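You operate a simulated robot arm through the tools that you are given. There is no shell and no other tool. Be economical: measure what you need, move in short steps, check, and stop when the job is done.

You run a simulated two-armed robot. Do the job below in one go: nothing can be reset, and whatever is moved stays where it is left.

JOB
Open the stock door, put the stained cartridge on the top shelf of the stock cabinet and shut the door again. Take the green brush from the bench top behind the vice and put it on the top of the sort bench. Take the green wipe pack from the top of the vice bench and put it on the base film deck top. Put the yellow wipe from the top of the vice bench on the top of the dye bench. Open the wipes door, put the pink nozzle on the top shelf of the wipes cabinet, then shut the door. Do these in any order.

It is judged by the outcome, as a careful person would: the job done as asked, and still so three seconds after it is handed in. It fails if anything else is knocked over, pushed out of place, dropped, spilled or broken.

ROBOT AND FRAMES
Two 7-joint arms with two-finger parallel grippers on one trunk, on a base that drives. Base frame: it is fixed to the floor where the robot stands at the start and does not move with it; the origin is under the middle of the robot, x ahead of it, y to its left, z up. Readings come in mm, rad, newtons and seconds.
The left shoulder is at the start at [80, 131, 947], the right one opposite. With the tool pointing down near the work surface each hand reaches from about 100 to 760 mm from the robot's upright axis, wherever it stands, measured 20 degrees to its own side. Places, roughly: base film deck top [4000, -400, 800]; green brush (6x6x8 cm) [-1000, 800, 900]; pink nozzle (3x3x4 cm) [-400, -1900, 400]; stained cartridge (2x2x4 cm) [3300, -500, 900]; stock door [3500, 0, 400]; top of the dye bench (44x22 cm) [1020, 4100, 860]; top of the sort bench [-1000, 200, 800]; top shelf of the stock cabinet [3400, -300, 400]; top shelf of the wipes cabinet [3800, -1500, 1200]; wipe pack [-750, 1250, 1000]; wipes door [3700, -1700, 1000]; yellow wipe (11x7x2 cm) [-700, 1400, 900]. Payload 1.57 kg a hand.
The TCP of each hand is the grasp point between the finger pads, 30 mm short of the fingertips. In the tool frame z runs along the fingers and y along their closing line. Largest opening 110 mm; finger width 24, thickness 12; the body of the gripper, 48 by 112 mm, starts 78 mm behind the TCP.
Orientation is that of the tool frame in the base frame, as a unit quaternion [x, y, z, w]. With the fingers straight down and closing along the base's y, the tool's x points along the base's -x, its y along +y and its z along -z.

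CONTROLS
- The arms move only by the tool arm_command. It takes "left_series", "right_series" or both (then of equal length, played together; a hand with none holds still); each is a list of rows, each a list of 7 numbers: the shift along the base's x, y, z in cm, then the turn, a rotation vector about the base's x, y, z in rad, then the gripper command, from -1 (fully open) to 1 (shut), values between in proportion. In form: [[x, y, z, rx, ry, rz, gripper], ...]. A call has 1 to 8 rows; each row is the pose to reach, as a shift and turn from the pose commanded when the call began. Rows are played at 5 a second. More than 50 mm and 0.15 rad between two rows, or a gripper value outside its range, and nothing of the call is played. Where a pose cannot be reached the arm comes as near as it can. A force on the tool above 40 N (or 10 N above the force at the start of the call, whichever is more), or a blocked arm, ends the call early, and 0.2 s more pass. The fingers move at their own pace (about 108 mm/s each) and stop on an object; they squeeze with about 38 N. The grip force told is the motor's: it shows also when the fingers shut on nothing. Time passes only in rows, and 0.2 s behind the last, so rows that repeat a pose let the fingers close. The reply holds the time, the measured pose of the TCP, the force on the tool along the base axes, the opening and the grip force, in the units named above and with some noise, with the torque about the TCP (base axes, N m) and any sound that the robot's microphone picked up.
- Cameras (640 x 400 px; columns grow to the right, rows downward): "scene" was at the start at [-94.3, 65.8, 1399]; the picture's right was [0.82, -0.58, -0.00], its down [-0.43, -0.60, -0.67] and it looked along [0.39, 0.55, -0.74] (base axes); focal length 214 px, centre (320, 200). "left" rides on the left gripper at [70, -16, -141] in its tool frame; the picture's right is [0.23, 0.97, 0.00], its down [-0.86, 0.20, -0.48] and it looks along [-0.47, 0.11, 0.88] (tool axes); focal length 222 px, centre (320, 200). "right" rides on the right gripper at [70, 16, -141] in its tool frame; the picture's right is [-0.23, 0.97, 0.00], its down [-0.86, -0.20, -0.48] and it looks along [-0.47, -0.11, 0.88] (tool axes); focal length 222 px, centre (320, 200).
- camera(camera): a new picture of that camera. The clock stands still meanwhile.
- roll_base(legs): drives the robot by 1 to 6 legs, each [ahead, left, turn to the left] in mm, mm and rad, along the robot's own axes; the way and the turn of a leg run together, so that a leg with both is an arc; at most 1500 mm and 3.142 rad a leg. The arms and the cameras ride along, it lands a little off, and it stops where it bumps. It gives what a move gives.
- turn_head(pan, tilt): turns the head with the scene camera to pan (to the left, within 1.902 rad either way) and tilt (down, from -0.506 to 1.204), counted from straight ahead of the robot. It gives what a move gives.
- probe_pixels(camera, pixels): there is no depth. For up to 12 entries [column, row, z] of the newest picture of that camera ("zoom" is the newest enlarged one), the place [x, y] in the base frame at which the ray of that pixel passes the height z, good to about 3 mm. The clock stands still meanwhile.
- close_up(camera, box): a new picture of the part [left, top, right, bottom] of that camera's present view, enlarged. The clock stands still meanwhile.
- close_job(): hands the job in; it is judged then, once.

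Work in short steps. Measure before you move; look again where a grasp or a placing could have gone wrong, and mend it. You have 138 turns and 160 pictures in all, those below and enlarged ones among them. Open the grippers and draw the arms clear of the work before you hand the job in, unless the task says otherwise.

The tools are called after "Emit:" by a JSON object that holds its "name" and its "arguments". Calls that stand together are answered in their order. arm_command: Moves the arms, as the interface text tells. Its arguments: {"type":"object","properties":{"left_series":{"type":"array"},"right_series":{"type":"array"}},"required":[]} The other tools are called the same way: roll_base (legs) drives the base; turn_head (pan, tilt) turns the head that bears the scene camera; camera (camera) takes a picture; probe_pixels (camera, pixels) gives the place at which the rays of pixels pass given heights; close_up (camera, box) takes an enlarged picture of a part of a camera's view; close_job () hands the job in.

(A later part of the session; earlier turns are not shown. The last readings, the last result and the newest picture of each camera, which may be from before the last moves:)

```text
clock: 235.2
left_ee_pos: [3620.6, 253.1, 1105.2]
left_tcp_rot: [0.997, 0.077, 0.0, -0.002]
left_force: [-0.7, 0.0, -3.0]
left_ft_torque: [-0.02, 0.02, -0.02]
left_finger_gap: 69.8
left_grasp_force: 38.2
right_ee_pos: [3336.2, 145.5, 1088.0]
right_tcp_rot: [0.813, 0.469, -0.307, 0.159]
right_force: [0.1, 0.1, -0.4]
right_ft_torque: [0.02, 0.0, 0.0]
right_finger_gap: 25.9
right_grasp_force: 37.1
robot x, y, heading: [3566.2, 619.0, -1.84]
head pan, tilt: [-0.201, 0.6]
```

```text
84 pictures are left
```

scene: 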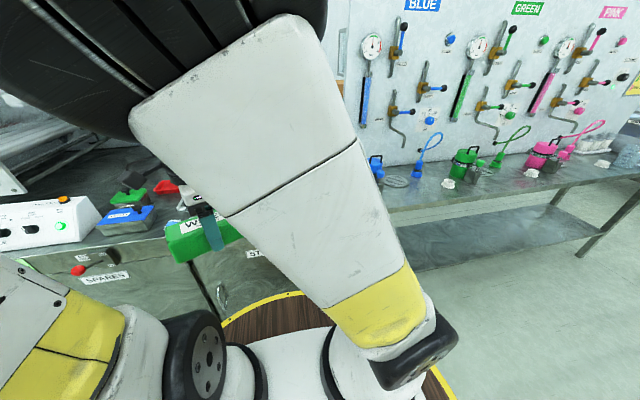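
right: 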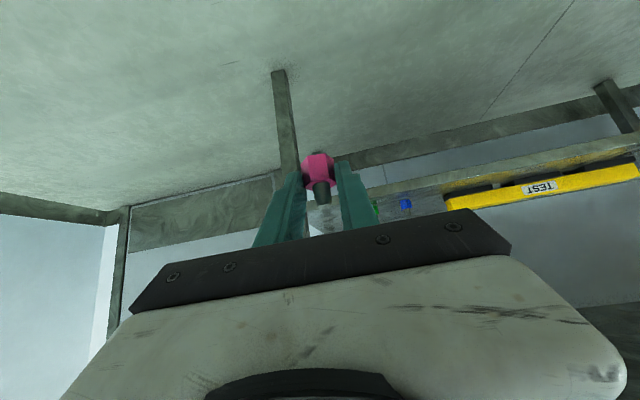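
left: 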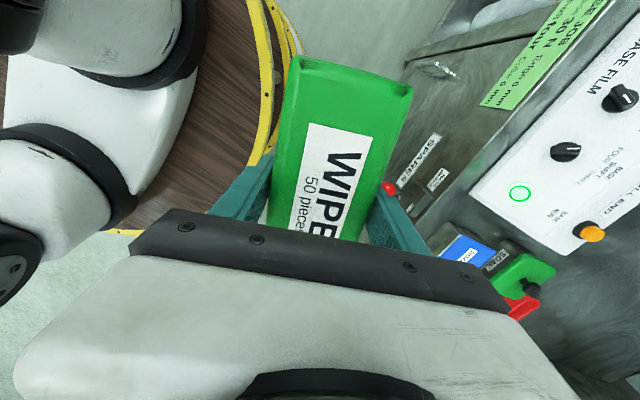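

Now forward 186 mm; then swing the left hand with the pack over (3400,-150), squaring it to the deck.

Emit:
{"name": "roll_base", "arguments": {"legs": [[186, 0, 0]]}}

Emit:
{"name": "arm_command", "arguments": {"left_series": [[-2, -2.8, 0, 0, 0, 0.145, 1], [-4, -5.6, 0, 0, 0, 0.29, 1], [-6, -8.4, 0, 0, 0, 0.435, 1], [-8, -11.2, 0, 0, 0, 0.58, 1], [-10, -14, 0, 0, 0, 0.725, 1], [-12, -16.8, 0, 0, 0, 0.87, 1], [-14, -19.6, 0, 0, 0, 1.015, 1], [-16, -22.4, 0, 0, 0, 1.149, 1]]}}

Emit:
{"name": "turn_head", "arguments": {"pan": 0.0, "tilt": 0.7}}

Emit:
{"name": "camera", "arguments": {"camera": "scene"}}

Emit:
{"name": "camera", "arguments": {"camera": "left"}}

```text
clock: 236.8
left_ee_pos: [3568.4, 73.7, 1105.5]
left_tcp_rot: [0.997, 0.077, 0.0, -0.001]
left_force: [-0.1, 0.7, -2.8]
left_ft_torque: [-0.01, -0.04, -0.01]
left_finger_gap: 69.6
left_grasp_force: 38.3
right_ee_pos: [3285.4, -32.1, 1087.7]
right_tcp_rot: [0.813, 0.468, -0.308, 0.16]
right_force: [0.8, 0.6, -0.6]
right_ft_torque: [-0.01, 0.0, -0.02]
right_finger_gap: 25.9
right_grasp_force: 36.8
robot x, y, heading: [3520.6, 439.1, -1.843]
head pan, tilt: [-0.201, 0.6]
```

```text
clock: 238.6
left_ee_pos: [3409.8, -153.2, 1104.5]
left_tcp_rot: [0.794, 0.608, 0.0, -0.001]
left_force: [1.0, 0.4, -2.0]
left_ft_torque: [-0.05, 0.04, -0.02]
left_finger_gap: 69.6
left_grasp_force: 37.6
right_ee_pos: [3285.3, -33.3, 1089.0]
right_tcp_rot: [0.813, 0.468, -0.308, 0.16]
right_force: [0.2, 0.8, -0.7]
right_ft_torque: [0.0, 0.0, -0.02]
right_finger_gap: 25.9
right_grasp_force: 37.2
robot x, y, heading: [3517.7, 438.8, -1.842]
head pan, tilt: [-0.201, 0.6]
```

```text
clock: 239.3
left_ee_pos: [3408.1, -151.5, 1104.9]
left_tcp_rot: [0.796, 0.605, 0.0, -0.001]
left_force: [0.6, 0.1, -3.0]
left_ft_torque: [-0.02, 0.01, 0.03]
left_finger_gap: 69.7
left_grasp_force: 37.9
right_ee_pos: [3285.6, -34.1, 1088.0]
right_tcp_rot: [0.813, 0.468, -0.308, 0.16]
right_force: [-1.0, -0.2, -1.0]
right_ft_torque: [0.0, -0.01, 0.02]
right_finger_gap: 25.8
right_grasp_force: 37.3
robot x, y, heading: [3517.5, 437.6, -1.843]
head pan, tilt: [0.0, 0.7]
```

```text
83 pictures are left
```

scene: 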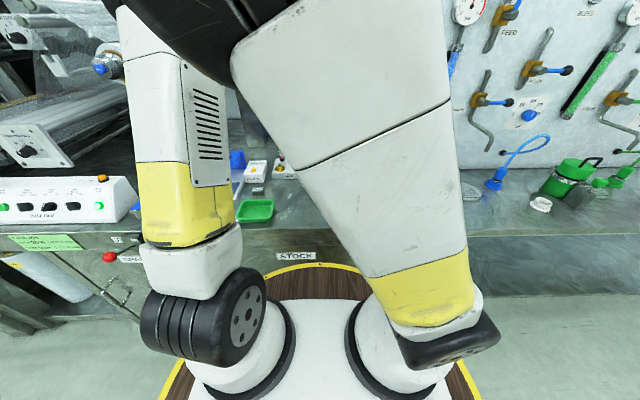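

```text
82 pictures are left
```

left: 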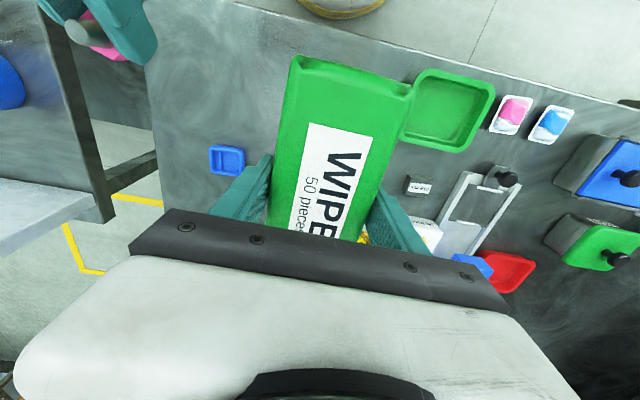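

A blue dish lies at (227,160) right of the spot. Probe dish, tray edge and deck edge to find the gap.

Emit:
{"name": "probe_pixels", "arguments": {"camera": "left", "pixels": [[245, 150, 855], [243, 172, 855], [210, 150, 855], [415, 70, 860], [405, 140, 860], [235, 3, 850], [430, 50, 850], [150, 70, 850], [155, 180, 850], [370, 235, 880]]}}

```text
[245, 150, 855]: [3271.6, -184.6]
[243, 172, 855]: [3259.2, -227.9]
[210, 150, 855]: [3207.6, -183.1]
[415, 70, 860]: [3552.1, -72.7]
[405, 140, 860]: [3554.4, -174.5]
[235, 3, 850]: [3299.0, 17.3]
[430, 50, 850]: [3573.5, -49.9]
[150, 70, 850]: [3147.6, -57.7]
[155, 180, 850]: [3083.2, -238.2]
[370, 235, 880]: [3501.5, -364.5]
```

Gap is ample (dish x≤3272, tray x≥3510). Lower the pack toward the deck.

Emit:
{"name": "arm_command", "arguments": {"left_series": [[-0.5, 0, -5, 0, 0, 0, 1], [-0.8, 0, -10, 0, 0, 0, 1], [-0.8, 0, -15, 0, 0, 0, 1], [-0.8, 0, -19, 0, 0, 0, 1], [-0.8, 0, -20, 0, 0, 0, 1], [-0.8, 0, -20.5, 0, 0, 0, 1]]}}

Emit:
{"name": "arm_command", "arguments": {"left_series": [[0, 0, -0.3, 0, 0, 0, 1], [0, 0, -0.6, 0, 0, 0, 1], [0, 0, -0.9, 0, 0, 0, 1], [0, 0, -1.2, 0, 0, 0, 1]]}}

Emit:
{"name": "camera", "arguments": {"camera": "left"}}

```text
refused: row 1 steps farther than a row can; nothing moved
```

```text
clock: 240.3
left_ee_pos: [3408.6, -149.3, 1093.8]
left_tcp_rot: [0.795, 0.606, 0.0, -0.002]
left_force: [-0.4, -0.1, -2.5]
left_ft_torque: [0.01, 0.0, 0.01]
left_finger_gap: 69.6
left_grasp_force: 37.6
right_ee_pos: [3286.4, -32.8, 1086.8]
right_tcp_rot: [0.813, 0.468, -0.308, 0.159]
right_force: [-0.3, -0.6, -0.8]
right_ft_torque: [0.02, 0.01, -0.01]
right_finger_gap: 25.8
right_grasp_force: 36.7
robot x, y, heading: [3519.8, 437.2, -1.846]
head pan, tilt: [0.0, 0.7]
```

```text
81 pictures are left
```

left: 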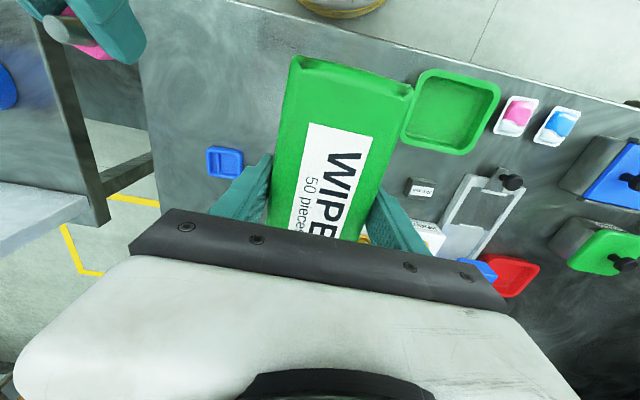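

First row was too long; redo with slightly smaller steps down to about z=905.

Emit:
{"name": "arm_command", "arguments": {"left_series": [[-0.4, 0, -4.5, 0, 0, 0, 1], [-0.8, 0, -9, 0, 0, 0, 1], [-0.8, 0, -13.5, 0, 0, 0, 1], [-0.8, 0, -17.5, 0, 0, 0, 1], [-0.8, 0, -18.8, 0, 0, 0, 1]]}}

Emit:
{"name": "camera", "arguments": {"camera": "left"}}

```text
clock: 241.5
left_ee_pos: [3399.9, -149.3, 906.3]
left_tcp_rot: [0.795, 0.607, 0.0, -0.001]
left_force: [-0.5, 0.3, -3.0]
left_ft_torque: [0.01, -0.01, 0.02]
left_finger_gap: 69.8
left_grasp_force: 38.4
right_ee_pos: [3285.9, -33.5, 1087.1]
right_tcp_rot: [0.813, 0.467, -0.308, 0.159]
right_force: [-0.9, 0.4, -0.9]
right_ft_torque: [0.01, 0.03, -0.02]
right_finger_gap: 26.0
right_grasp_force: 37.4
robot x, y, heading: [3522.1, 435.1, -1.846]
head pan, tilt: [0.0, 0.7]
```

```text
80 pictures are left
```

left: 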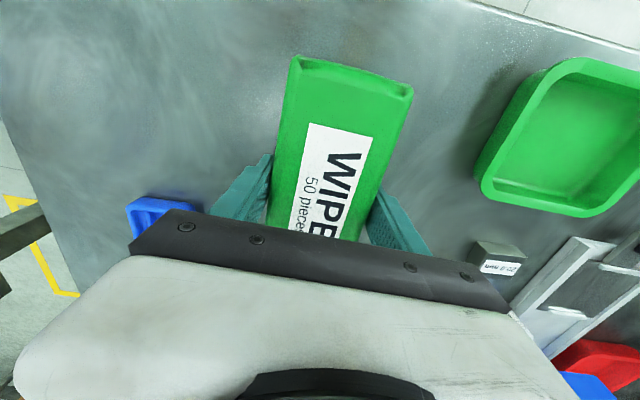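

Clear all around. Lower in small steps to contact.

Emit:
{"name": "arm_command", "arguments": {"left_series": [[0, 0, -0.4, 0, 0, 0, 1], [0, 0, -0.8, 0, 0, 0, 1], [0, 0, -1.1, 0, 0, 0, 1], [0, 0, -1.4, 0, 0, 0, 1], [0, 0, -1.7, 0, 0, 0, 1], [0, 0, -2.0, 0, 0, 0, 1]]}}

```text
clock: 242.9
left_ee_pos: [3400.3, -150.7, 885.9]
left_tcp_rot: [0.795, 0.606, -0.001, 0.0]
left_force: [2.5, 5.2, 25.2]
left_ft_torque: [0.14, -0.52, 0.03]
left_finger_gap: 69.7
left_grasp_force: 37.8
right_ee_pos: [3286.0, -32.2, 1087.4]
right_tcp_rot: [0.813, 0.467, -0.308, 0.159]
right_force: [0.3, -0.9, 0.7]
right_ft_torque: [-0.03, 0.06, 0.01]
right_finger_gap: 25.8
right_grasp_force: 37.0
robot x, y, heading: [3517.2, 438.7, -1.844]
head pan, tilt: [0.0, 0.7]
```

Contact. Release and rise.

Emit:
{"name": "arm_command", "arguments": {"left_series": [[0, 0, 0.1, 0, 0, 0, 0.2], [0, 0, 0.1, 0, 0, 0, -0.7], [0, 0, 0.1, 0, 0, 0, -0.7], [0, 0, 3, 0, 0, 0, -0.7], [0, 0, 7.5, 0, 0, 0, -0.7], [0, 0, 12, 0, 0, 0, -0.7], [0, 0, 16.5, 0, 0, 0, -0.7], [0, 0, 21, 0, 0, 0, -0.7]]}}

Emit:
{"name": "camera", "arguments": {"camera": "left"}}

```text
clock: 244.7
left_ee_pos: [3401.0, -151.4, 1096.0]
left_tcp_rot: [0.795, 0.606, 0.0, -0.001]
left_force: [0.0, 0.4, 0.6]
left_ft_torque: [0.0, 0.0, -0.03]
left_finger_gap: 93.5
left_grasp_force: 0.1
right_ee_pos: [3285.1, -33.8, 1085.9]
right_tcp_rot: [0.813, 0.468, -0.308, 0.16]
right_force: [-0.2, -0.6, 0.2]
right_ft_torque: [0.01, 0.01, -0.02]
right_finger_gap: 25.9
right_grasp_force: 37.1
robot x, y, heading: [3518.7, 439.8, -1.838]
head pan, tilt: [0.0, 0.7]
```

```text
79 pictures are left
```

left: 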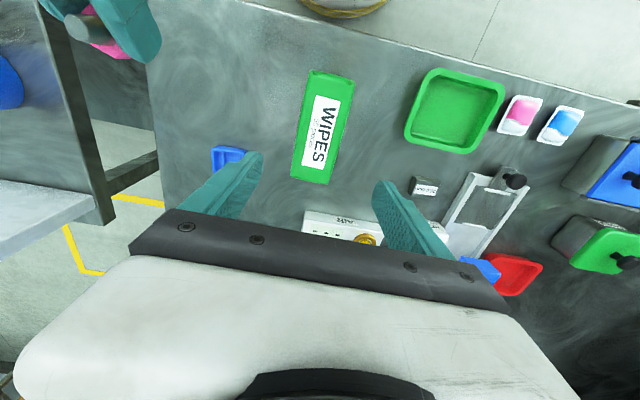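

Pack sits safely on the deck. I draw the left hand in and back up to examine the stock door.

Emit:
{"name": "arm_command", "arguments": {"left_series": [[2, 4, 0, 0, 0, 0, -0.7], [4, 8, 0, 0, 0, 0, -0.7], [6, 12, 0, 0, 0, 0, -0.7], [8, 16, 0, 0, 0, 0, -0.7], [10, 20, 0, 0, 0, 0, -0.7]]}}

Emit:
{"name": "roll_base", "arguments": {"legs": [[-450, 250, 0]]}}

Emit:
{"name": "turn_head", "arguments": {"pan": -0.1, "tilt": 0.75}}

Emit:
{"name": "camera", "arguments": {"camera": "scene"}}

Emit:
{"name": "close_up", "arguments": {"camera": "scene", "box": [200, 100, 400, 225]}}

```text
clock: 245.9
left_ee_pos: [3500.7, 48.8, 1097.6]
left_tcp_rot: [0.795, 0.606, 0.0, -0.001]
left_force: [-0.5, -0.3, 0.6]
left_ft_torque: [0.03, -0.01, -0.01]
left_finger_gap: 93.1
left_grasp_force: 0.1
right_ee_pos: [3284.4, -33.4, 1087.3]
right_tcp_rot: [0.813, 0.467, -0.308, 0.159]
right_force: [0.4, -0.5, -0.5]
right_ft_torque: [0.05, -0.01, -0.04]
right_finger_gap: 26.1
right_grasp_force: 37.1
robot x, y, heading: [3518.0, 438.4, -1.846]
head pan, tilt: [0.0, 0.7]
```

```text
clock: 248.9
left_ee_pos: [3867.7, 418.4, 1097.7]
left_tcp_rot: [0.799, 0.601, 0.001, -0.001]
left_force: [-0.2, 0.5, -0.2]
left_ft_torque: [0.01, -0.04, -0.02]
left_finger_gap: 93.3
left_grasp_force: 0.1
right_ee_pos: [3651.8, 338.5, 1087.9]
right_tcp_rot: [0.816, 0.462, -0.309, 0.157]
right_force: [0.1, -0.8, 0.3]
right_ft_torque: [0.0, -0.01, 0.01]
right_finger_gap: 25.9
right_grasp_force: 36.7
robot x, y, heading: [3885.6, 809.2, -1.861]
head pan, tilt: [0.0, 0.7]
```

```text
clock: 249.6
left_ee_pos: [3867.1, 417.7, 1097.2]
left_tcp_rot: [0.799, 0.601, 0.0, 0.0]
left_force: [0.1, 0.6, 0.1]
left_ft_torque: [-0.01, -0.01, -0.05]
left_finger_gap: 93.2
left_grasp_force: 0.0
right_ee_pos: [3651.5, 337.6, 1088.0]
right_tcp_rot: [0.817, 0.462, -0.308, 0.157]
right_force: [-0.4, 0.1, -0.6]
right_ft_torque: [0.02, 0.03, 0.01]
right_finger_gap: 26.1
right_grasp_force: 36.7
robot x, y, heading: [3894.2, 810.1, -1.861]
head pan, tilt: [-0.099, 0.75]
```

```text
78 pictures are left
```

scene: 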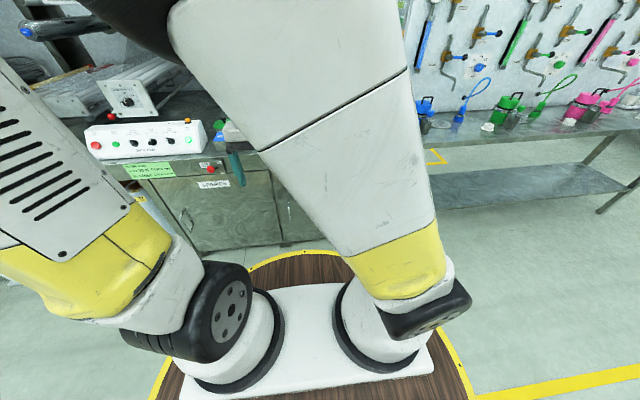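

```text
3.20 times, centred on (300, 162) of scene
```

zoom: 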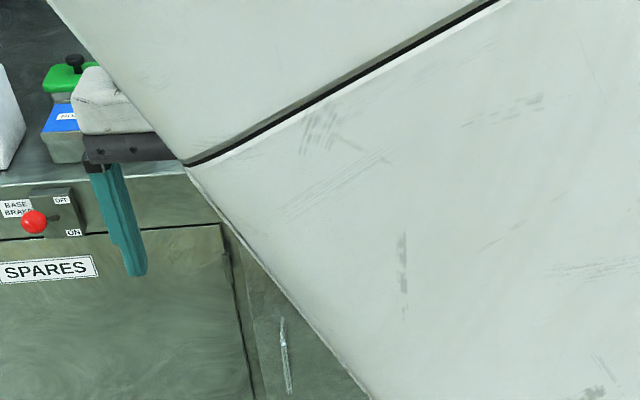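

The right arm blocks the view; I swing the right hand outward and correct its yaw back to nominal at the same time.

Emit:
{"name": "arm_command", "arguments": {"right_series": [[-3.8, 1.1, 0, 0, 0, 0.05, 1], [-7.7, 2.3, 0, 0, 0, 0.1, 1], [-11.5, 3.4, 0, 0, 0, 0.15, 1], [-15.4, 4.6, 0, 0, 0, 0.2, 1], [-19.2, 5.7, 0, 0, 0, 0.25, 1], [-22.0, 6.5, 0, 0, 0, 0.29, 1]]}}

Emit:
{"name": "camera", "arguments": {"camera": "scene"}}

```text
clock: 251.0
left_ee_pos: [3866.7, 418.5, 1096.3]
left_tcp_rot: [0.799, 0.601, 0.001, -0.001]
left_force: [0.2, 0.4, -0.1]
left_ft_torque: [-0.01, -0.01, 0.0]
left_finger_gap: 93.4
left_grasp_force: 0.1
right_ee_pos: [3431.6, 403.4, 1088.5]
right_tcp_rot: [0.741, 0.576, -0.283, 0.201]
right_force: [0.0, -0.9, 0.3]
right_ft_torque: [0.05, 0.0, -0.01]
right_finger_gap: 26.3
right_grasp_force: 37.0
robot x, y, heading: [3888.3, 802.3, -1.857]
head pan, tilt: [-0.099, 0.75]
```

```text
76 pictures are left
```

scene: 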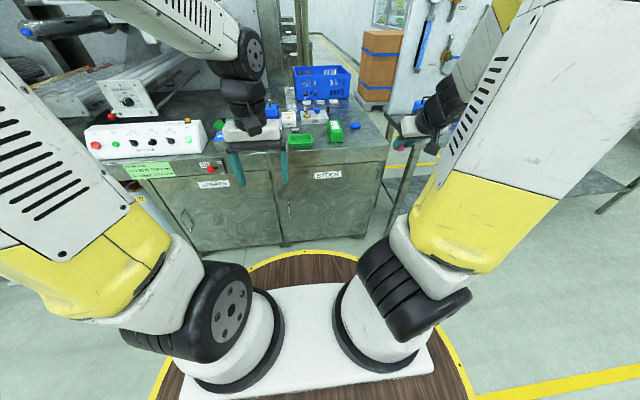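

Much better view. Zoom on the STOCK door and probe its corners and handle.

Emit:
{"name": "close_up", "arguments": {"camera": "scene", "box": [240, 90, 420, 250]}}

Emit:
{"name": "probe_pixels", "arguments": {"camera": "zoom", "pixels": [[320, 200, 850]]}}

```text
2.50 times, centred on (330, 170) of scene
```

zoom: 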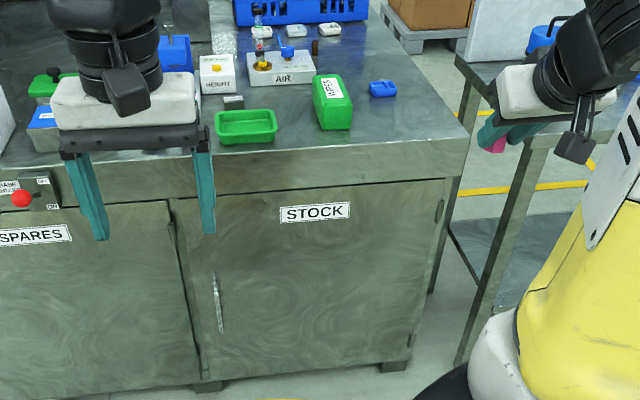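

```text
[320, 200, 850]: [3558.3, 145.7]
```

Door hinges are on the right (438,210), handle a vertical bar at (218,302) on the left. Probe handle and door edges at several heights to intersect the front plane.

Emit:
{"name": "probe_pixels", "arguments": {"camera": "zoom", "pixels": [[213, 278, 550], [213, 278, 500], [213, 278, 600], [221, 330, 450], [221, 330, 400], [221, 330, 500], [445, 182, 750], [172, 202, 750], [408, 360, 150], [203, 380, 150], [445, 182, 700], [172, 202, 700]]}}

```text
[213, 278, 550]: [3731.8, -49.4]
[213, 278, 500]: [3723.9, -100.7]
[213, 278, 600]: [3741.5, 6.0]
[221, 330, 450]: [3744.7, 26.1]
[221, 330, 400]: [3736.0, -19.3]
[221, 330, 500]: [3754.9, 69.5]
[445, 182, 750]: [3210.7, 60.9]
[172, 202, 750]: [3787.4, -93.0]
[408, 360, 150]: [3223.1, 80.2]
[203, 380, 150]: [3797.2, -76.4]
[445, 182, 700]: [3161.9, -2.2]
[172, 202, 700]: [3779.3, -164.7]
```

Door: hinge line ≈(3211,61), width ~596, z 130–750; handle bar at (3731,-49), z≈367–550. I shape the left arm in free space: forward, pitched ~75°, down to handle height.

Emit:
{"name": "arm_command", "arguments": {"left_series": [[-1.19, -4.02, -1.2, -0.086, 0.0255, 0, -1], [-2.38, -8.05, -2.4, -0.172, 0.051, 0, -1], [-3.56, -12.07, -3.6, -0.259, 0.0765, 0, -1], [-4.75, -16.1, -4.8, -0.345, 0.102, 0, -1], [-5.94, -20.1, -6, -0.431, 0.1275, 0, -1], [-7.1, -24.15, -7.2, -0.5175, 0.153, 0, -1], [-8.3, -28.2, -8.4, -0.604, 0.1785, 0, -1], [-9.5, -32.2, -9.6, -0.69, 0.204, 0, -1]]}}

Emit:
{"name": "arm_command", "arguments": {"left_series": [[0, 0, -4.9, -0.07, 0.0205, 0, -1], [0, 0, -9.8, -0.139, 0.041, 0, -1], [0, 0, -14.7, -0.209, 0.0615, 0, -1], [0, 0, -19.6, -0.278, 0.082, 0, -1], [0, 0, -24.5, -0.348, 0.1025, 0, -1], [0, 0, -29.4, -0.417, 0.123, 0, -1], [0, 0, -34.3, -0.487, 0.1435, 0, -1], [0, 0, -39.2, -0.556, 0.164, 0, -1]]}}

Emit:
{"name": "arm_command", "arguments": {"left_series": [[0, 0, -4.5, 0, 0, 0, -1], [0, 0, -9, 0, 0, 0, -1], [0, 0, -12, 0, 0, 0, -1]]}}

Emit:
{"name": "camera", "arguments": {"camera": "left"}}

Emit:
{"name": "camera", "arguments": {"camera": "scene"}}

```text
clock: 252.8
left_ee_pos: [3772.5, 98.4, 998.5]
left_tcp_rot: [0.748, 0.563, -0.283, 0.21]
left_force: [-0.8, 0.2, 0.3]
left_ft_torque: [0.0, 0.03, 0.0]
left_finger_gap: 110.3
left_grasp_force: 0.0
right_ee_pos: [3431.9, 404.1, 1087.6]
right_tcp_rot: [0.741, 0.575, -0.283, 0.2]
right_force: [0.5, 1.1, 0.5]
right_ft_torque: [-0.02, 0.02, 0.01]
right_finger_gap: 25.9
right_grasp_force: 37.3
robot x, y, heading: [3890.3, 804.2, -1.858]
head pan, tilt: [-0.099, 0.75]
```

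```text
clock: 254.6
left_ee_pos: [3770.3, 96.1, 609.4]
left_tcp_rot: [0.636, 0.478, -0.486, 0.361]
left_force: [0.3, -0.1, 0.6]
left_ft_torque: [0.03, 0.02, -0.02]
left_finger_gap: 110.0
left_grasp_force: 0.0
right_ee_pos: [3430.6, 403.1, 1088.7]
right_tcp_rot: [0.741, 0.575, -0.283, 0.201]
right_force: [0.3, -0.1, 0.2]
right_ft_torque: [-0.02, -0.04, 0.02]
right_finger_gap: 25.9
right_grasp_force: 37.3
robot x, y, heading: [3889.2, 804.4, -1.856]
head pan, tilt: [-0.099, 0.75]
```

```text
clock: 255.4
left_ee_pos: [3772.8, 95.8, 489.8]
left_tcp_rot: [0.637, 0.478, -0.486, 0.36]
left_force: [0.6, 0.9, 0.9]
left_ft_torque: [0.01, 0.01, -0.01]
left_finger_gap: 110.0
left_grasp_force: 0.1
right_ee_pos: [3430.4, 403.3, 1087.0]
right_tcp_rot: [0.742, 0.575, -0.283, 0.199]
right_force: [0.4, 0.8, 0.4]
right_ft_torque: [0.02, -0.04, 0.0]
right_finger_gap: 26.0
right_grasp_force: 37.2
robot x, y, heading: [3893.1, 806.6, -1.856]
head pan, tilt: [-0.099, 0.75]
```

```text
74 pictures are left
```

left: 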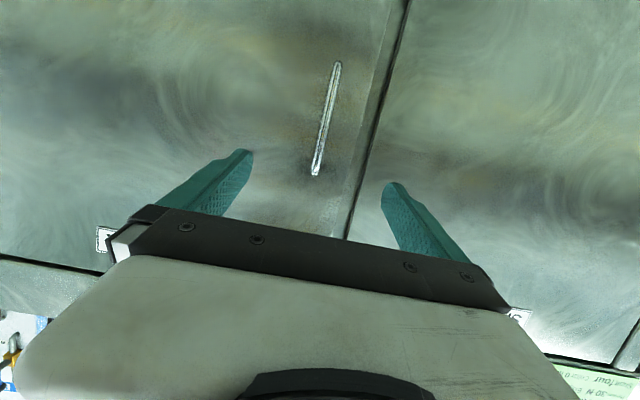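

```text
73 pictures are left
```

scene: 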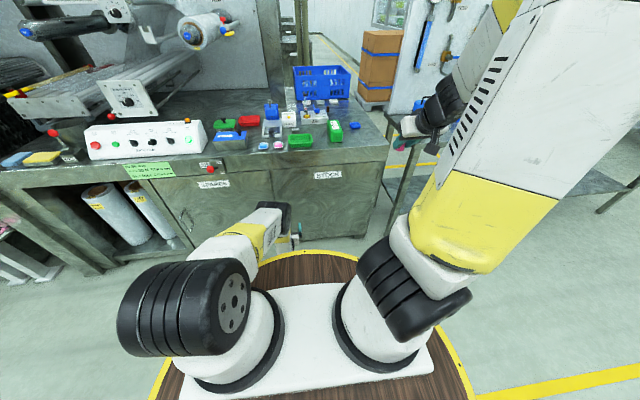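

Handle bar is centred between the fingers: (338,65) to (315,172). Probe to confirm its position along the door.

Emit:
{"name": "probe_pixels", "arguments": {"camera": "left", "pixels": [[315, 172, 550], [315, 172, 530], [315, 172, 510], [338, 65, 367], [338, 65, 340], [338, 65, 400], [326, 118, 440], [326, 118, 470], [348, 220, 570]]}}

```text
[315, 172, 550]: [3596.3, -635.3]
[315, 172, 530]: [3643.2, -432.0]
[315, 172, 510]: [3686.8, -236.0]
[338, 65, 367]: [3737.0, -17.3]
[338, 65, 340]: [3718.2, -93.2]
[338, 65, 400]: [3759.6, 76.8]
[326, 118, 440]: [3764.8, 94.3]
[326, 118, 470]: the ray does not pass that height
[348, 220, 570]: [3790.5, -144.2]
```

Handle at (3729,-49), z≈356–491+. Lower the hand 5 cm, then roll 125 ahead.

Emit:
{"name": "arm_command", "arguments": {"left_series": [[0, 0, -2.5, 0, 0, 0, -0.3], [-0.4, 0.1, -5, 0, 0, 0, -0.3]]}}

Emit:
{"name": "roll_base", "arguments": {"legs": [[122, 0, 0]]}}

Emit:
{"name": "camera", "arguments": {"camera": "left"}}

```text
clock: 256.0
left_ee_pos: [3773.4, 95.0, 474.4]
left_tcp_rot: [0.637, 0.478, -0.485, 0.36]
left_force: [0.7, -0.1, 1.3]
left_ft_torque: [0.02, 0.0, 0.0]
left_finger_gap: 71.4
left_grasp_force: 0.2
left hand out of reach, approached as far as the arm can: row 1, 2
right_ee_pos: [3430.0, 403.9, 1087.7]
right_tcp_rot: [0.741, 0.575, -0.283, 0.201]
right_force: [-0.1, 0.6, -0.1]
right_ft_torque: [0.06, -0.01, 0.01]
right_finger_gap: 26.3
right_grasp_force: 37.8
robot x, y, heading: [3889.6, 807.9, -1.854]
head pan, tilt: [-0.099, 0.75]
```

```text
clock: 257.3
left_ee_pos: [3735.5, -24.2, 473.5]
left_tcp_rot: [0.638, 0.477, -0.486, 0.359]
left_force: [-0.5, -0.6, -0.2]
left_ft_torque: [0.01, -0.03, 0.01]
left_finger_gap: 71.4
left_grasp_force: 0.1
right_ee_pos: [3394.8, 282.4, 1086.5]
right_tcp_rot: [0.742, 0.574, -0.283, 0.199]
right_force: [1.0, -0.1, -0.1]
right_ft_torque: [0.01, 0.0, 0.0]
right_finger_gap: 25.9
right_grasp_force: 36.8
robot x, y, heading: [3858.1, 682.2, -1.855]
head pan, tilt: [-0.099, 0.75]
```

```text
72 pictures are left
```

left: 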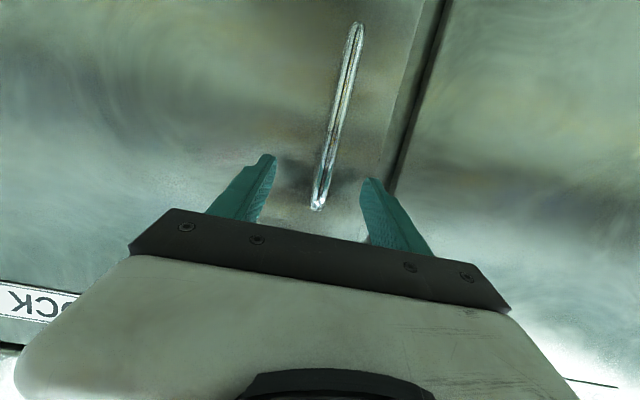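

Bar lies centred between fingers, ~20 mm to go; arm is at its low limit so I use the base for the last bit, then close.

Emit:
{"name": "roll_base", "arguments": {"legs": [[19, 0, 0]]}}

Emit:
{"name": "arm_command", "arguments": {"left_series": [[0, 0, 0, 0, 0, 0, 0.3], [0, 0, 0, 0, 0, 0, 1], [0, 0, 0, 0, 0, 0, 1], [0, 0, 0, 0, 0, 0, 1]]}}

Emit:
{"name": "camera", "arguments": {"camera": "left"}}

```text
clock: 258.1
left_ee_pos: [3732.3, -43.4, 473.8]
left_tcp_rot: [0.637, 0.478, -0.485, 0.36]
left_force: [0.0, 0.0, 0.3]
left_ft_torque: [0.04, -0.01, 0.0]
left_finger_gap: 71.5
left_grasp_force: 0.1
right_ee_pos: [3390.1, 265.6, 1086.9]
right_tcp_rot: [0.741, 0.575, -0.282, 0.2]
right_force: [0.5, 0.1, -1.1]
right_ft_torque: [0.01, -0.01, 0.0]
right_finger_gap: 26.0
right_grasp_force: 37.0
robot x, y, heading: [3847.4, 665.9, -1.858]
head pan, tilt: [-0.099, 0.75]
```

```text
clock: 259.1
left_ee_pos: [3732.6, -45.0, 473.9]
left_tcp_rot: [0.636, 0.479, -0.485, 0.361]
left_force: [20.8, -3.3, 2.9]
left_ft_torque: [-0.2, -0.58, 0.25]
left_finger_gap: 14.0
left_grasp_force: 30.0
right_ee_pos: [3391.0, 264.7, 1088.2]
right_tcp_rot: [0.741, 0.575, -0.283, 0.2]
right_force: [0.6, -0.2, -0.3]
right_ft_torque: [0.01, 0.0, 0.0]
right_finger_gap: 26.0
right_grasp_force: 37.3
robot x, y, heading: [3847.2, 666.4, -1.859]
head pan, tilt: [-0.099, 0.75]
```

```text
71 pictures are left
```

left: 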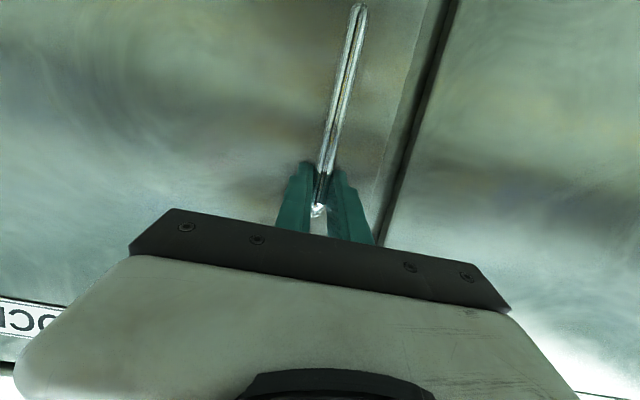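

Handle gripped (14 mm). I swing the whole base about the hinge point so the grip doesn't twist: first a small step of 0.12 rad.

Emit:
{"name": "roll_base", "arguments": {"legs": [[-53, -91, 0.12]]}}

Emit:
{"name": "camera", "arguments": {"camera": "left"}}

```text
clock: 260.2
left_ee_pos: [3738.6, 20.6, 474.5]
left_tcp_rot: [0.607, 0.515, -0.464, 0.388]
left_force: [13.4, -0.2, 2.9]
left_ft_torque: [-0.19, -0.56, 0.17]
left_finger_gap: 13.9
left_grasp_force: 30.7
right_ee_pos: [3362.7, 285.2, 1086.6]
right_tcp_rot: [0.706, 0.618, -0.271, 0.216]
right_force: [-0.3, 0.1, -0.4]
right_ft_torque: [0.0, 0.02, 0.01]
right_finger_gap: 25.9
right_grasp_force: 37.1
robot x, y, heading: [3769.8, 743.8, -1.738]
head pan, tilt: [-0.099, 0.75]
```

```text
70 pictures are left
```

left: 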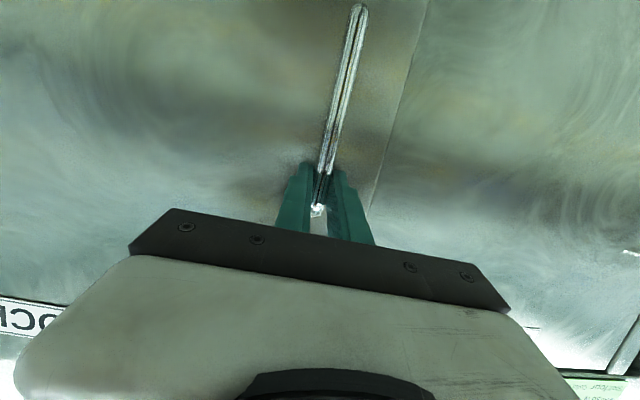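

The door follows smoothly. Continue with four more identical arcs.

Emit:
{"name": "roll_base", "arguments": {"legs": [[-53, -91, 0.12], [-53, -91, 0.12], [-53, -91, 0.12]]}}

Emit:
{"name": "camera", "arguments": {"camera": "left"}}

```text
clock: 262.2
left_ee_pos: [3728.7, 137.4, 474.0]
left_tcp_rot: [0.551, 0.575, -0.421, 0.434]
left_force: [0.3, 0.2, -1.4]
left_ft_torque: [0.01, -0.38, 0.0]
left_finger_gap: 13.7
left_grasp_force: 30.5
right_ee_pos: [3309.6, 314.8, 1086.9]
right_tcp_rot: [0.634, 0.692, -0.244, 0.245]
right_force: [1.0, -0.4, -0.7]
right_ft_torque: [0.04, -0.01, 0.0]
right_finger_gap: 25.9
right_grasp_force: 37.1
robot x, y, heading: [3609.1, 848.4, -1.519]
head pan, tilt: [-0.099, 0.75]
stopped in leg 2: the force on the tool passed its limit at 41 N (the readings are from after the stop); the commanded pose is now the measured one
```

```text
69 pictures are left
```

left: 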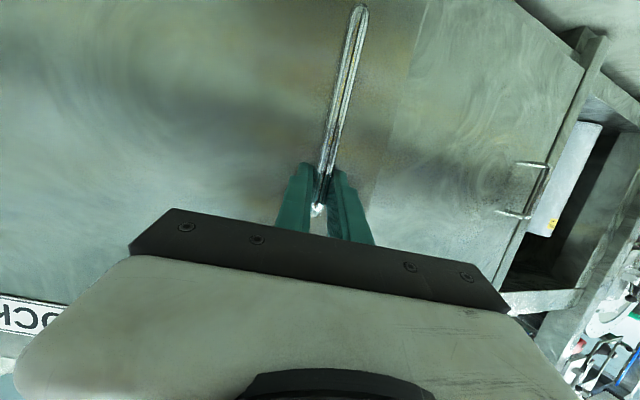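

Grip held; refit the hinge to ≈(3200,38) and correct the arc: [-54,-94.5,0.12].

Emit:
{"name": "roll_base", "arguments": {"legs": [[-54, -94.5, 0.12], [-54, -94.5, 0.12]]}}

```text
clock: 264.2
left_ee_pos: [3687.2, 259.7, 474.4]
left_tcp_rot: [0.479, 0.636, -0.367, 0.481]
left_force: [16.3, 6.7, 1.3]
left_ft_torque: [0.26, -0.48, 0.18]
left_finger_gap: 13.8
left_grasp_force: 30.5
right_ee_pos: [3238.7, 332.7, 1087.5]
right_tcp_rot: [0.548, 0.761, -0.215, 0.273]
right_force: [0.4, 0.0, -0.8]
right_ft_torque: [0.01, -0.02, 0.0]
right_finger_gap: 26.2
right_grasp_force: 37.4
robot x, y, heading: [3406.0, 918.2, -1.283]
head pan, tilt: [-0.099, 0.75]
```

Tracking well (door ≈33°). Continue two more arcs with a small outward correction.

Emit:
{"name": "roll_base", "arguments": {"legs": [[-54, -89.5, 0.12], [-53.5, -94, 0.12]]}}

```text
clock: 266.1
left_ee_pos: [3621.3, 368.2, 473.5]
left_tcp_rot: [0.404, 0.687, -0.308, 0.52]
left_force: [-28.7, -20.4, -6.2]
left_ft_torque: [0.3, -0.1, -0.36]
left_finger_gap: 13.8
left_grasp_force: 30.6
right_ee_pos: [3170.0, 337.1, 1086.7]
right_tcp_rot: [0.455, 0.82, -0.18, 0.295]
right_force: [-1.1, 0.8, -0.7]
right_ft_torque: [0.0, 0.0, -0.04]
right_finger_gap: 26.0
right_grasp_force: 37.3
robot x, y, heading: [3195.0, 947.6, -1.052]
head pan, tilt: [-0.099, 0.75]
```

Door ≈47°. Force now pulls inward; next arcs slightly more to the right.

Emit:
{"name": "roll_base", "arguments": {"legs": [[-53.5, -99, 0.12], [-53.5, -94, 0.12]]}}

```text
clock: 268.1
left_ee_pos: [3531.2, 457.6, 473.8]
left_tcp_rot: [0.318, 0.73, -0.244, 0.554]
left_force: [-9.2, -11.2, -3.9]
left_ft_torque: [0.4, -0.19, -0.18]
left_finger_gap: 13.8
left_grasp_force: 30.7
right_ee_pos: [3102.5, 320.4, 1087.0]
right_tcp_rot: [0.352, 0.87, -0.143, 0.314]
right_force: [0.6, 0.0, -0.1]
right_ft_torque: [-0.02, 0.01, 0.0]
right_finger_gap: 26.0
right_grasp_force: 37.3
robot x, y, heading: [2975.8, 914.5, -0.805]
head pan, tilt: [-0.099, 0.75]
```

Door ≈61° open. Check surroundings (BLUE table) before going on.

Emit:
{"name": "turn_head", "arguments": {"pan": -0.3, "tilt": 0.7}}

Emit:
{"name": "camera", "arguments": {"camera": "scene"}}

```text
clock: 268.8
left_ee_pos: [3532.4, 457.7, 474.7]
left_tcp_rot: [0.319, 0.729, -0.246, 0.553]
left_force: [-0.5, 0.2, -0.9]
left_ft_torque: [0.41, -0.36, -0.06]
left_finger_gap: 13.7
left_grasp_force: 30.4
right_ee_pos: [3101.1, 319.4, 1086.5]
right_tcp_rot: [0.352, 0.87, -0.144, 0.314]
right_force: [0.3, -0.8, -0.8]
right_ft_torque: [-0.01, 0.01, -0.03]
right_finger_gap: 26.2
right_grasp_force: 36.7
robot x, y, heading: [2977.3, 916.9, -0.807]
head pan, tilt: [-0.3, 0.7]
```

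```text
68 pictures are left
```

scene: 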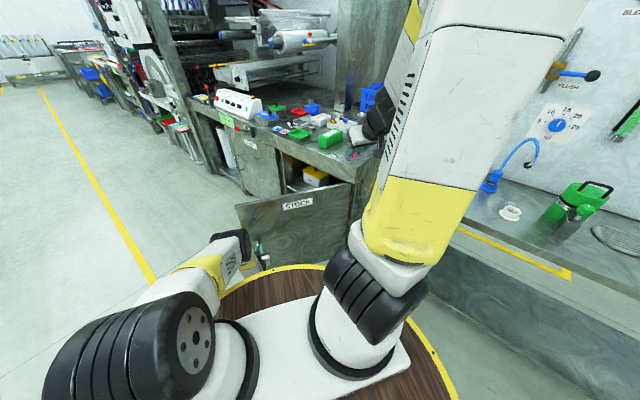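

Door is visibly open and the BLUE table stays clear. One more arc of 0.15.

Emit:
{"name": "roll_base", "arguments": {"legs": [[-67, -118, 0.15]]}}

```text
clock: 270.1
left_ee_pos: [3464.2, 503.2, 472.6]
left_tcp_rot: [0.262, 0.752, -0.201, 0.57]
left_force: [15.6, 26.7, 0.8]
left_ft_torque: [0.42, -0.33, 0.27]
left_finger_gap: 13.5
left_grasp_force: 29.7
right_ee_pos: [3058.2, 301.8, 1088.1]
right_tcp_rot: [0.287, 0.893, -0.121, 0.324]
right_force: [-0.3, -0.7, 0.3]
right_ft_torque: [0.0, 0.01, -0.02]
right_finger_gap: 26.1
right_grasp_force: 37.5
robot x, y, heading: [2843.4, 872.7, -0.658]
head pan, tilt: [-0.3, 0.7]
```

Door ≈69° open — enough. Release the handle and back straight off.

Emit:
{"name": "arm_command", "arguments": {"left_series": [[0, 0, 0, 0, 0, 0, 0], [0, 0, 0, 0, 0, 0, -1], [0, 0, 0, 0, 0, 0, -1]]}}

Emit:
{"name": "roll_base", "arguments": {"legs": [[-180, 0, 0]]}}

Emit:
{"name": "camera", "arguments": {"camera": "left"}}

```text
clock: 270.9
left_ee_pos: [3462.9, 502.7, 473.8]
left_tcp_rot: [0.261, 0.752, -0.201, 0.57]
left_force: [-0.2, -0.4, 0.0]
left_ft_torque: [-0.03, -0.01, -0.01]
left_finger_gap: 110.1
left_grasp_force: 0.0
right_ee_pos: [3057.3, 300.9, 1086.7]
right_tcp_rot: [0.286, 0.894, -0.119, 0.324]
right_force: [-0.3, 0.4, -0.6]
right_ft_torque: [-0.07, -0.02, 0.0]
right_finger_gap: 25.9
right_grasp_force: 36.7
robot x, y, heading: [2849.4, 873.6, -0.656]
head pan, tilt: [-0.3, 0.7]
```

```text
clock: 272.4
left_ee_pos: [3325.1, 610.9, 474.8]
left_tcp_rot: [0.262, 0.752, -0.202, 0.57]
left_force: [-1.1, -0.2, 0.3]
left_ft_torque: [-0.02, 0.0, -0.01]
left_finger_gap: 110.1
left_grasp_force: 0.0
right_ee_pos: [2918.1, 408.5, 1087.5]
right_tcp_rot: [0.287, 0.893, -0.12, 0.324]
right_force: [0.4, -0.1, -0.9]
right_ft_torque: [0.03, 0.02, 0.0]
right_finger_gap: 26.2
right_grasp_force: 37.2
robot x, y, heading: [2705.9, 981.8, -0.654]
head pan, tilt: [-0.3, 0.7]
```

```text
67 pictures are left
```

left: 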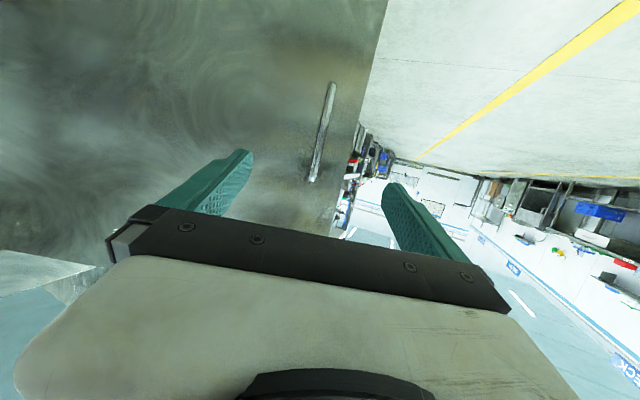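

The door stays put. Raise the left hand out of the way while easing its pitch to ~50°.

Emit:
{"name": "arm_command", "arguments": {"left_series": [[0, 0, 4.9, 0.034, 0.044, 0, -1], [0, 0, 9.8, 0.067, 0.087, 0, -1], [0, 0, 14.7, 0.1, 0.131, 0, -1], [0, 0, 19.6, 0.134, 0.175, 0, -1], [0, 0, 24.5, 0.168, 0.218, 0, -1], [0, 0, 29.4, 0.2, 0.262, 0, -1], [0, 0, 34.3, 0.234, 0.305, 0, -1], [0, 0, 39.2, 0.268, 0.349, 0, -1]]}}

Emit:
{"name": "arm_command", "arguments": {"left_series": [[0.4, 3.76, 1.5, 0, 0, 0.083, -1], [0.8, 7.5, 3, 0, 0, 0.167, -1], [1.2, 11.3, 4.5, 0, 0, 0.25, -1], [1.6, 15, 6, 0, 0, 0.333, -1], [2, 18.8, 7.5, 0, 0, 0.417, -1], [2.4, 22.6, 9, 0, 0, 0.5, -1], [2.8, 26.3, 10.5, 0, 0, 0.583, -1], [3.2, 30.1, 12, 0, 0, 0.667, -1]]}}

Emit:
{"name": "arm_command", "arguments": {"left_series": [[0.4, 3.76, 0.7, 0, 0, 0.083, -1], [0.8, 7.5, 1.4, 0, 0, 0.167, -1], [1.2, 11.3, 2.1, 0, 0, 0.25, -1], [1.6, 15, 2.8, 0, 0, 0.333, -1], [2, 18.8, 3.5, 0, 0, 0.417, -1], [2.4, 22.6, 4.2, 0, 0, 0.5, -1], [2.8, 26.3, 5, 0, 0, 0.583, -1], [3.2, 30.1, 5, 0, 0, 0.667, -1]]}}

```text
clock: 274.2
left_ee_pos: [3324.6, 610.4, 864.8]
left_tcp_rot: [0.296, 0.861, -0.14, 0.39]
left_force: [0.8, -0.2, -0.4]
left_ft_torque: [-0.01, 0.0, 0.01]
left_finger_gap: 110.0
left_grasp_force: 0.0
right_ee_pos: [2918.8, 408.2, 1086.2]
right_tcp_rot: [0.287, 0.893, -0.12, 0.324]
right_force: [0.6, -0.1, 0.0]
right_ft_torque: [0.02, 0.02, -0.01]
right_finger_gap: 25.9
right_grasp_force: 37.1
robot x, y, heading: [2711.3, 983.5, -0.655]
head pan, tilt: [-0.3, 0.7]
```

```text
clock: 276.0
left_ee_pos: [3355.4, 911.6, 986.5]
left_tcp_rot: [-0.003, 0.91, -0.005, 0.415]
left_force: [-0.1, -0.5, -0.2]
left_ft_torque: [0.03, -0.02, 0.02]
left_finger_gap: 110.0
left_grasp_force: 0.0
right_ee_pos: [2917.1, 408.2, 1086.8]
right_tcp_rot: [0.287, 0.893, -0.12, 0.324]
right_force: [-0.8, 0.1, -0.5]
right_ft_torque: [0.02, -0.01, 0.0]
right_finger_gap: 26.2
right_grasp_force: 36.8
robot x, y, heading: [2711.1, 980.2, -0.655]
head pan, tilt: [-0.3, 0.7]
```

```text
clock: 277.8
left_ee_pos: [3388.5, 1212.6, 1037.2]
left_tcp_rot: [-0.299, 0.858, 0.131, 0.395]
left_force: [0.3, -0.4, 0.3]
left_ft_torque: [0.02, 0.0, 0.0]
left_finger_gap: 109.8
left_grasp_force: 0.1
right_ee_pos: [2918.2, 409.0, 1088.0]
right_tcp_rot: [0.287, 0.893, -0.12, 0.324]
right_force: [0.6, -0.1, -0.6]
right_ft_torque: [0.0, -0.02, 0.0]
right_finger_gap: 26.0
right_grasp_force: 37.3
robot x, y, heading: [2705.9, 981.4, -0.657]
head pan, tilt: [-0.3, 0.7]
```

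Now drive to (3950,1450) and turn to face -x there.

Emit:
{"name": "roll_base", "arguments": {"legs": [[701, 1130, 0], [0, 0, -2.516]]}}

Emit:
{"name": "turn_head", "arguments": {"pan": 0.9, "tilt": 0.55}}

Emit:
{"name": "camera", "arguments": {"camera": "scene"}}

```text
clock: 290.5
left_ee_pos: [3538.9, 868.4, 1038.1]
left_tcp_rot: [0.726, 0.548, -0.336, 0.246]
left_force: [-0.6, -1.1, 0.0]
left_ft_torque: [0.01, -0.01, -0.01]
left_finger_gap: 109.9
left_grasp_force: 0.0
right_ee_pos: [3455.3, 1796.6, 1088.4]
right_tcp_rot: [0.938, 0.001, -0.346, -0.014]
right_force: [-0.3, -0.4, -0.6]
right_ft_torque: [-0.02, -0.04, -0.02]
right_finger_gap: 26.3
right_grasp_force: 37.2
robot x, y, heading: [3959.2, 1453.8, 3.107]
head pan, tilt: [-0.3, 0.7]
```

```text
clock: 291.9
left_ee_pos: [3540.9, 868.4, 1037.0]
left_tcp_rot: [0.726, 0.548, -0.336, 0.246]
left_force: [-0.2, 0.6, -0.1]
left_ft_torque: [0.0, 0.0, 0.0]
left_finger_gap: 109.9
left_grasp_force: 0.1
right_ee_pos: [3453.7, 1796.6, 1087.6]
right_tcp_rot: [0.938, 0.001, -0.345, -0.014]
right_force: [-0.3, -0.2, -0.8]
right_ft_torque: [-0.02, -0.03, 0.01]
right_finger_gap: 26.2
right_grasp_force: 36.9
robot x, y, heading: [3959.8, 1452.2, 3.106]
head pan, tilt: [0.901, 0.55]
```

```text
66 pictures are left
```

scene: 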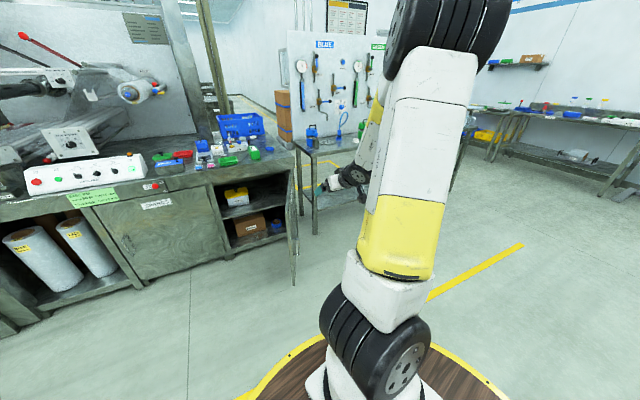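

The open cabinet shows a top shelf with a yellow box. Zoom on deck items and shelf.

Emit:
{"name": "close_up", "arguments": {"camera": "scene", "box": [150, 100, 310, 200]}}

Emit:
{"name": "close_up", "arguments": {"camera": "scene", "box": [190, 150, 320, 290]}}

```text
4.00 times, centred on (230, 150) of scene
```

zoom: 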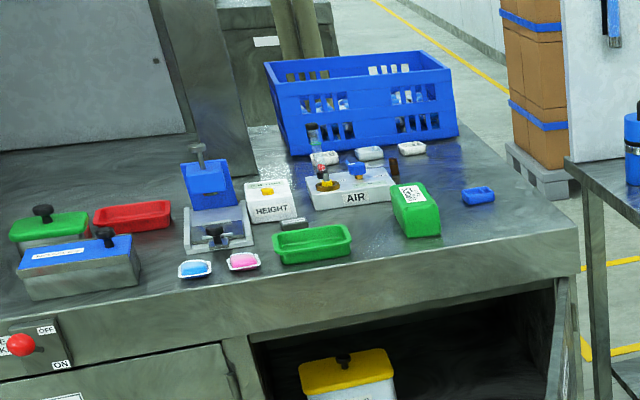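

```text
2.86 times, centred on (255, 220) of scene
```

zoom: 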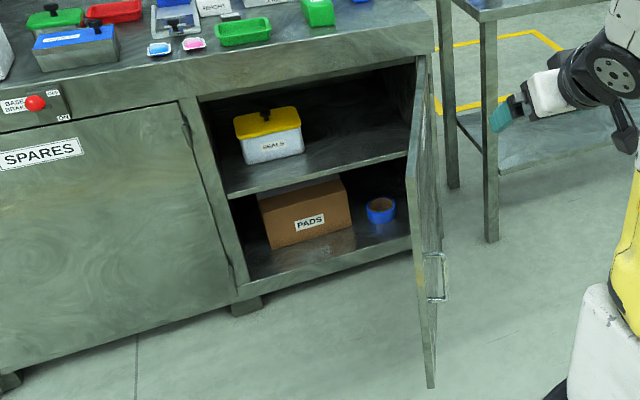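

I strafe left up to the deck, ending near (3815,290), hand over the deck at z≈1037.

Emit:
{"name": "roll_base", "arguments": {"legs": [[0, 1150, 0], [85, 15, 0]]}}

Emit:
{"name": "camera", "arguments": {"camera": "left"}}

Emit:
{"name": "turn_head", "arguments": {"pan": 0.7, "tilt": 0.7}}

Emit:
{"name": "camera", "arguments": {"camera": "scene"}}

```text
clock: 298.4
left_ee_pos: [3436.9, -304.5, 1037.3]
left_tcp_rot: [0.72, 0.555, -0.334, 0.249]
left_force: [-0.1, -0.2, -0.2]
left_ft_torque: [0.0, 0.0, -0.01]
left_finger_gap: 110.0
left_grasp_force: 0.1
right_ee_pos: [3332.7, 622.9, 1087.9]
right_tcp_rot: [0.938, 0.009, -0.345, -0.012]
right_force: [-0.7, -0.1, 0.5]
right_ft_torque: [0.0, -0.02, -0.01]
right_finger_gap: 25.9
right_grasp_force: 37.7
robot x, y, heading: [3844.6, 287.6, 3.125]
head pan, tilt: [0.901, 0.55]
```

```text
63 pictures are left
```

left: 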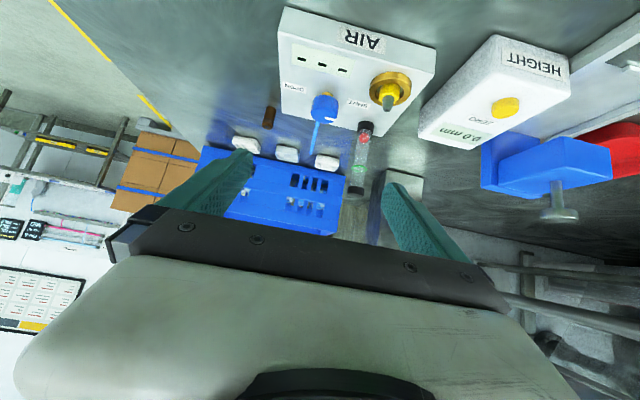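

```text
clock: 299.2
left_ee_pos: [3435.2, -303.4, 1036.3]
left_tcp_rot: [0.721, 0.554, -0.334, 0.249]
left_force: [-0.1, -0.2, -0.5]
left_ft_torque: [0.02, 0.03, 0.03]
left_finger_gap: 110.2
left_grasp_force: 0.0
right_ee_pos: [3331.6, 621.6, 1087.2]
right_tcp_rot: [0.938, 0.009, -0.346, -0.012]
right_force: [-0.6, 1.1, 0.7]
right_ft_torque: [0.02, 0.0, 0.03]
right_finger_gap: 25.6
right_grasp_force: 36.8
robot x, y, heading: [3843.5, 289.5, 3.127]
head pan, tilt: [0.7, 0.7]
```

```text
62 pictures are left
```

scene: 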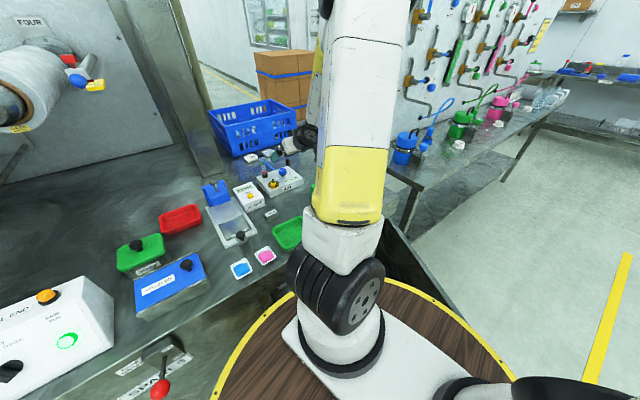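

Cartridge at (268,117) just beside the AIR block; dishes and crate beyond it. Zoom and probe.

Emit:
{"name": "close_up", "arguments": {"camera": "left", "box": [200, 60, 360, 185]}}

Emit:
{"name": "probe_pixels", "arguments": {"camera": "left", "pixels": [[270, 107, 850], [266, 128, 890], [268, 117, 870], [281, 108, 850], [281, 98, 895], [276, 10, 895], [246, 140, 850], [287, 148, 850], [330, 98, 930]]}}

```text
3.20 times, centred on (280, 122) of left
```

zoom: 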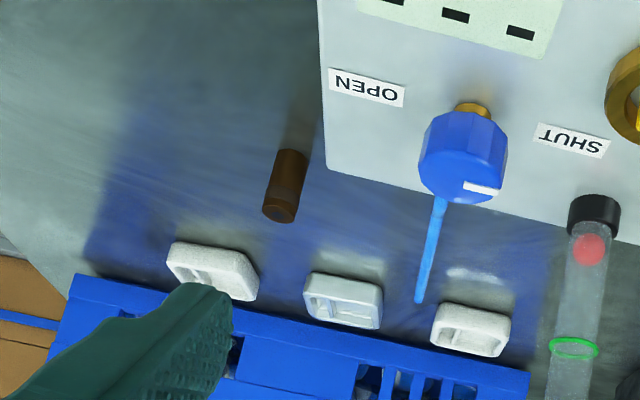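

```text
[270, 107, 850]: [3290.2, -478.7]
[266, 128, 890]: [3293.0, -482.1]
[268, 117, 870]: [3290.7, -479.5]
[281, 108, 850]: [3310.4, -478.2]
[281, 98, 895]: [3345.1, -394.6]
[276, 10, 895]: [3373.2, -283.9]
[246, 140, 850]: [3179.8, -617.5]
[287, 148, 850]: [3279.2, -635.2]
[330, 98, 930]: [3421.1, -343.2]
```

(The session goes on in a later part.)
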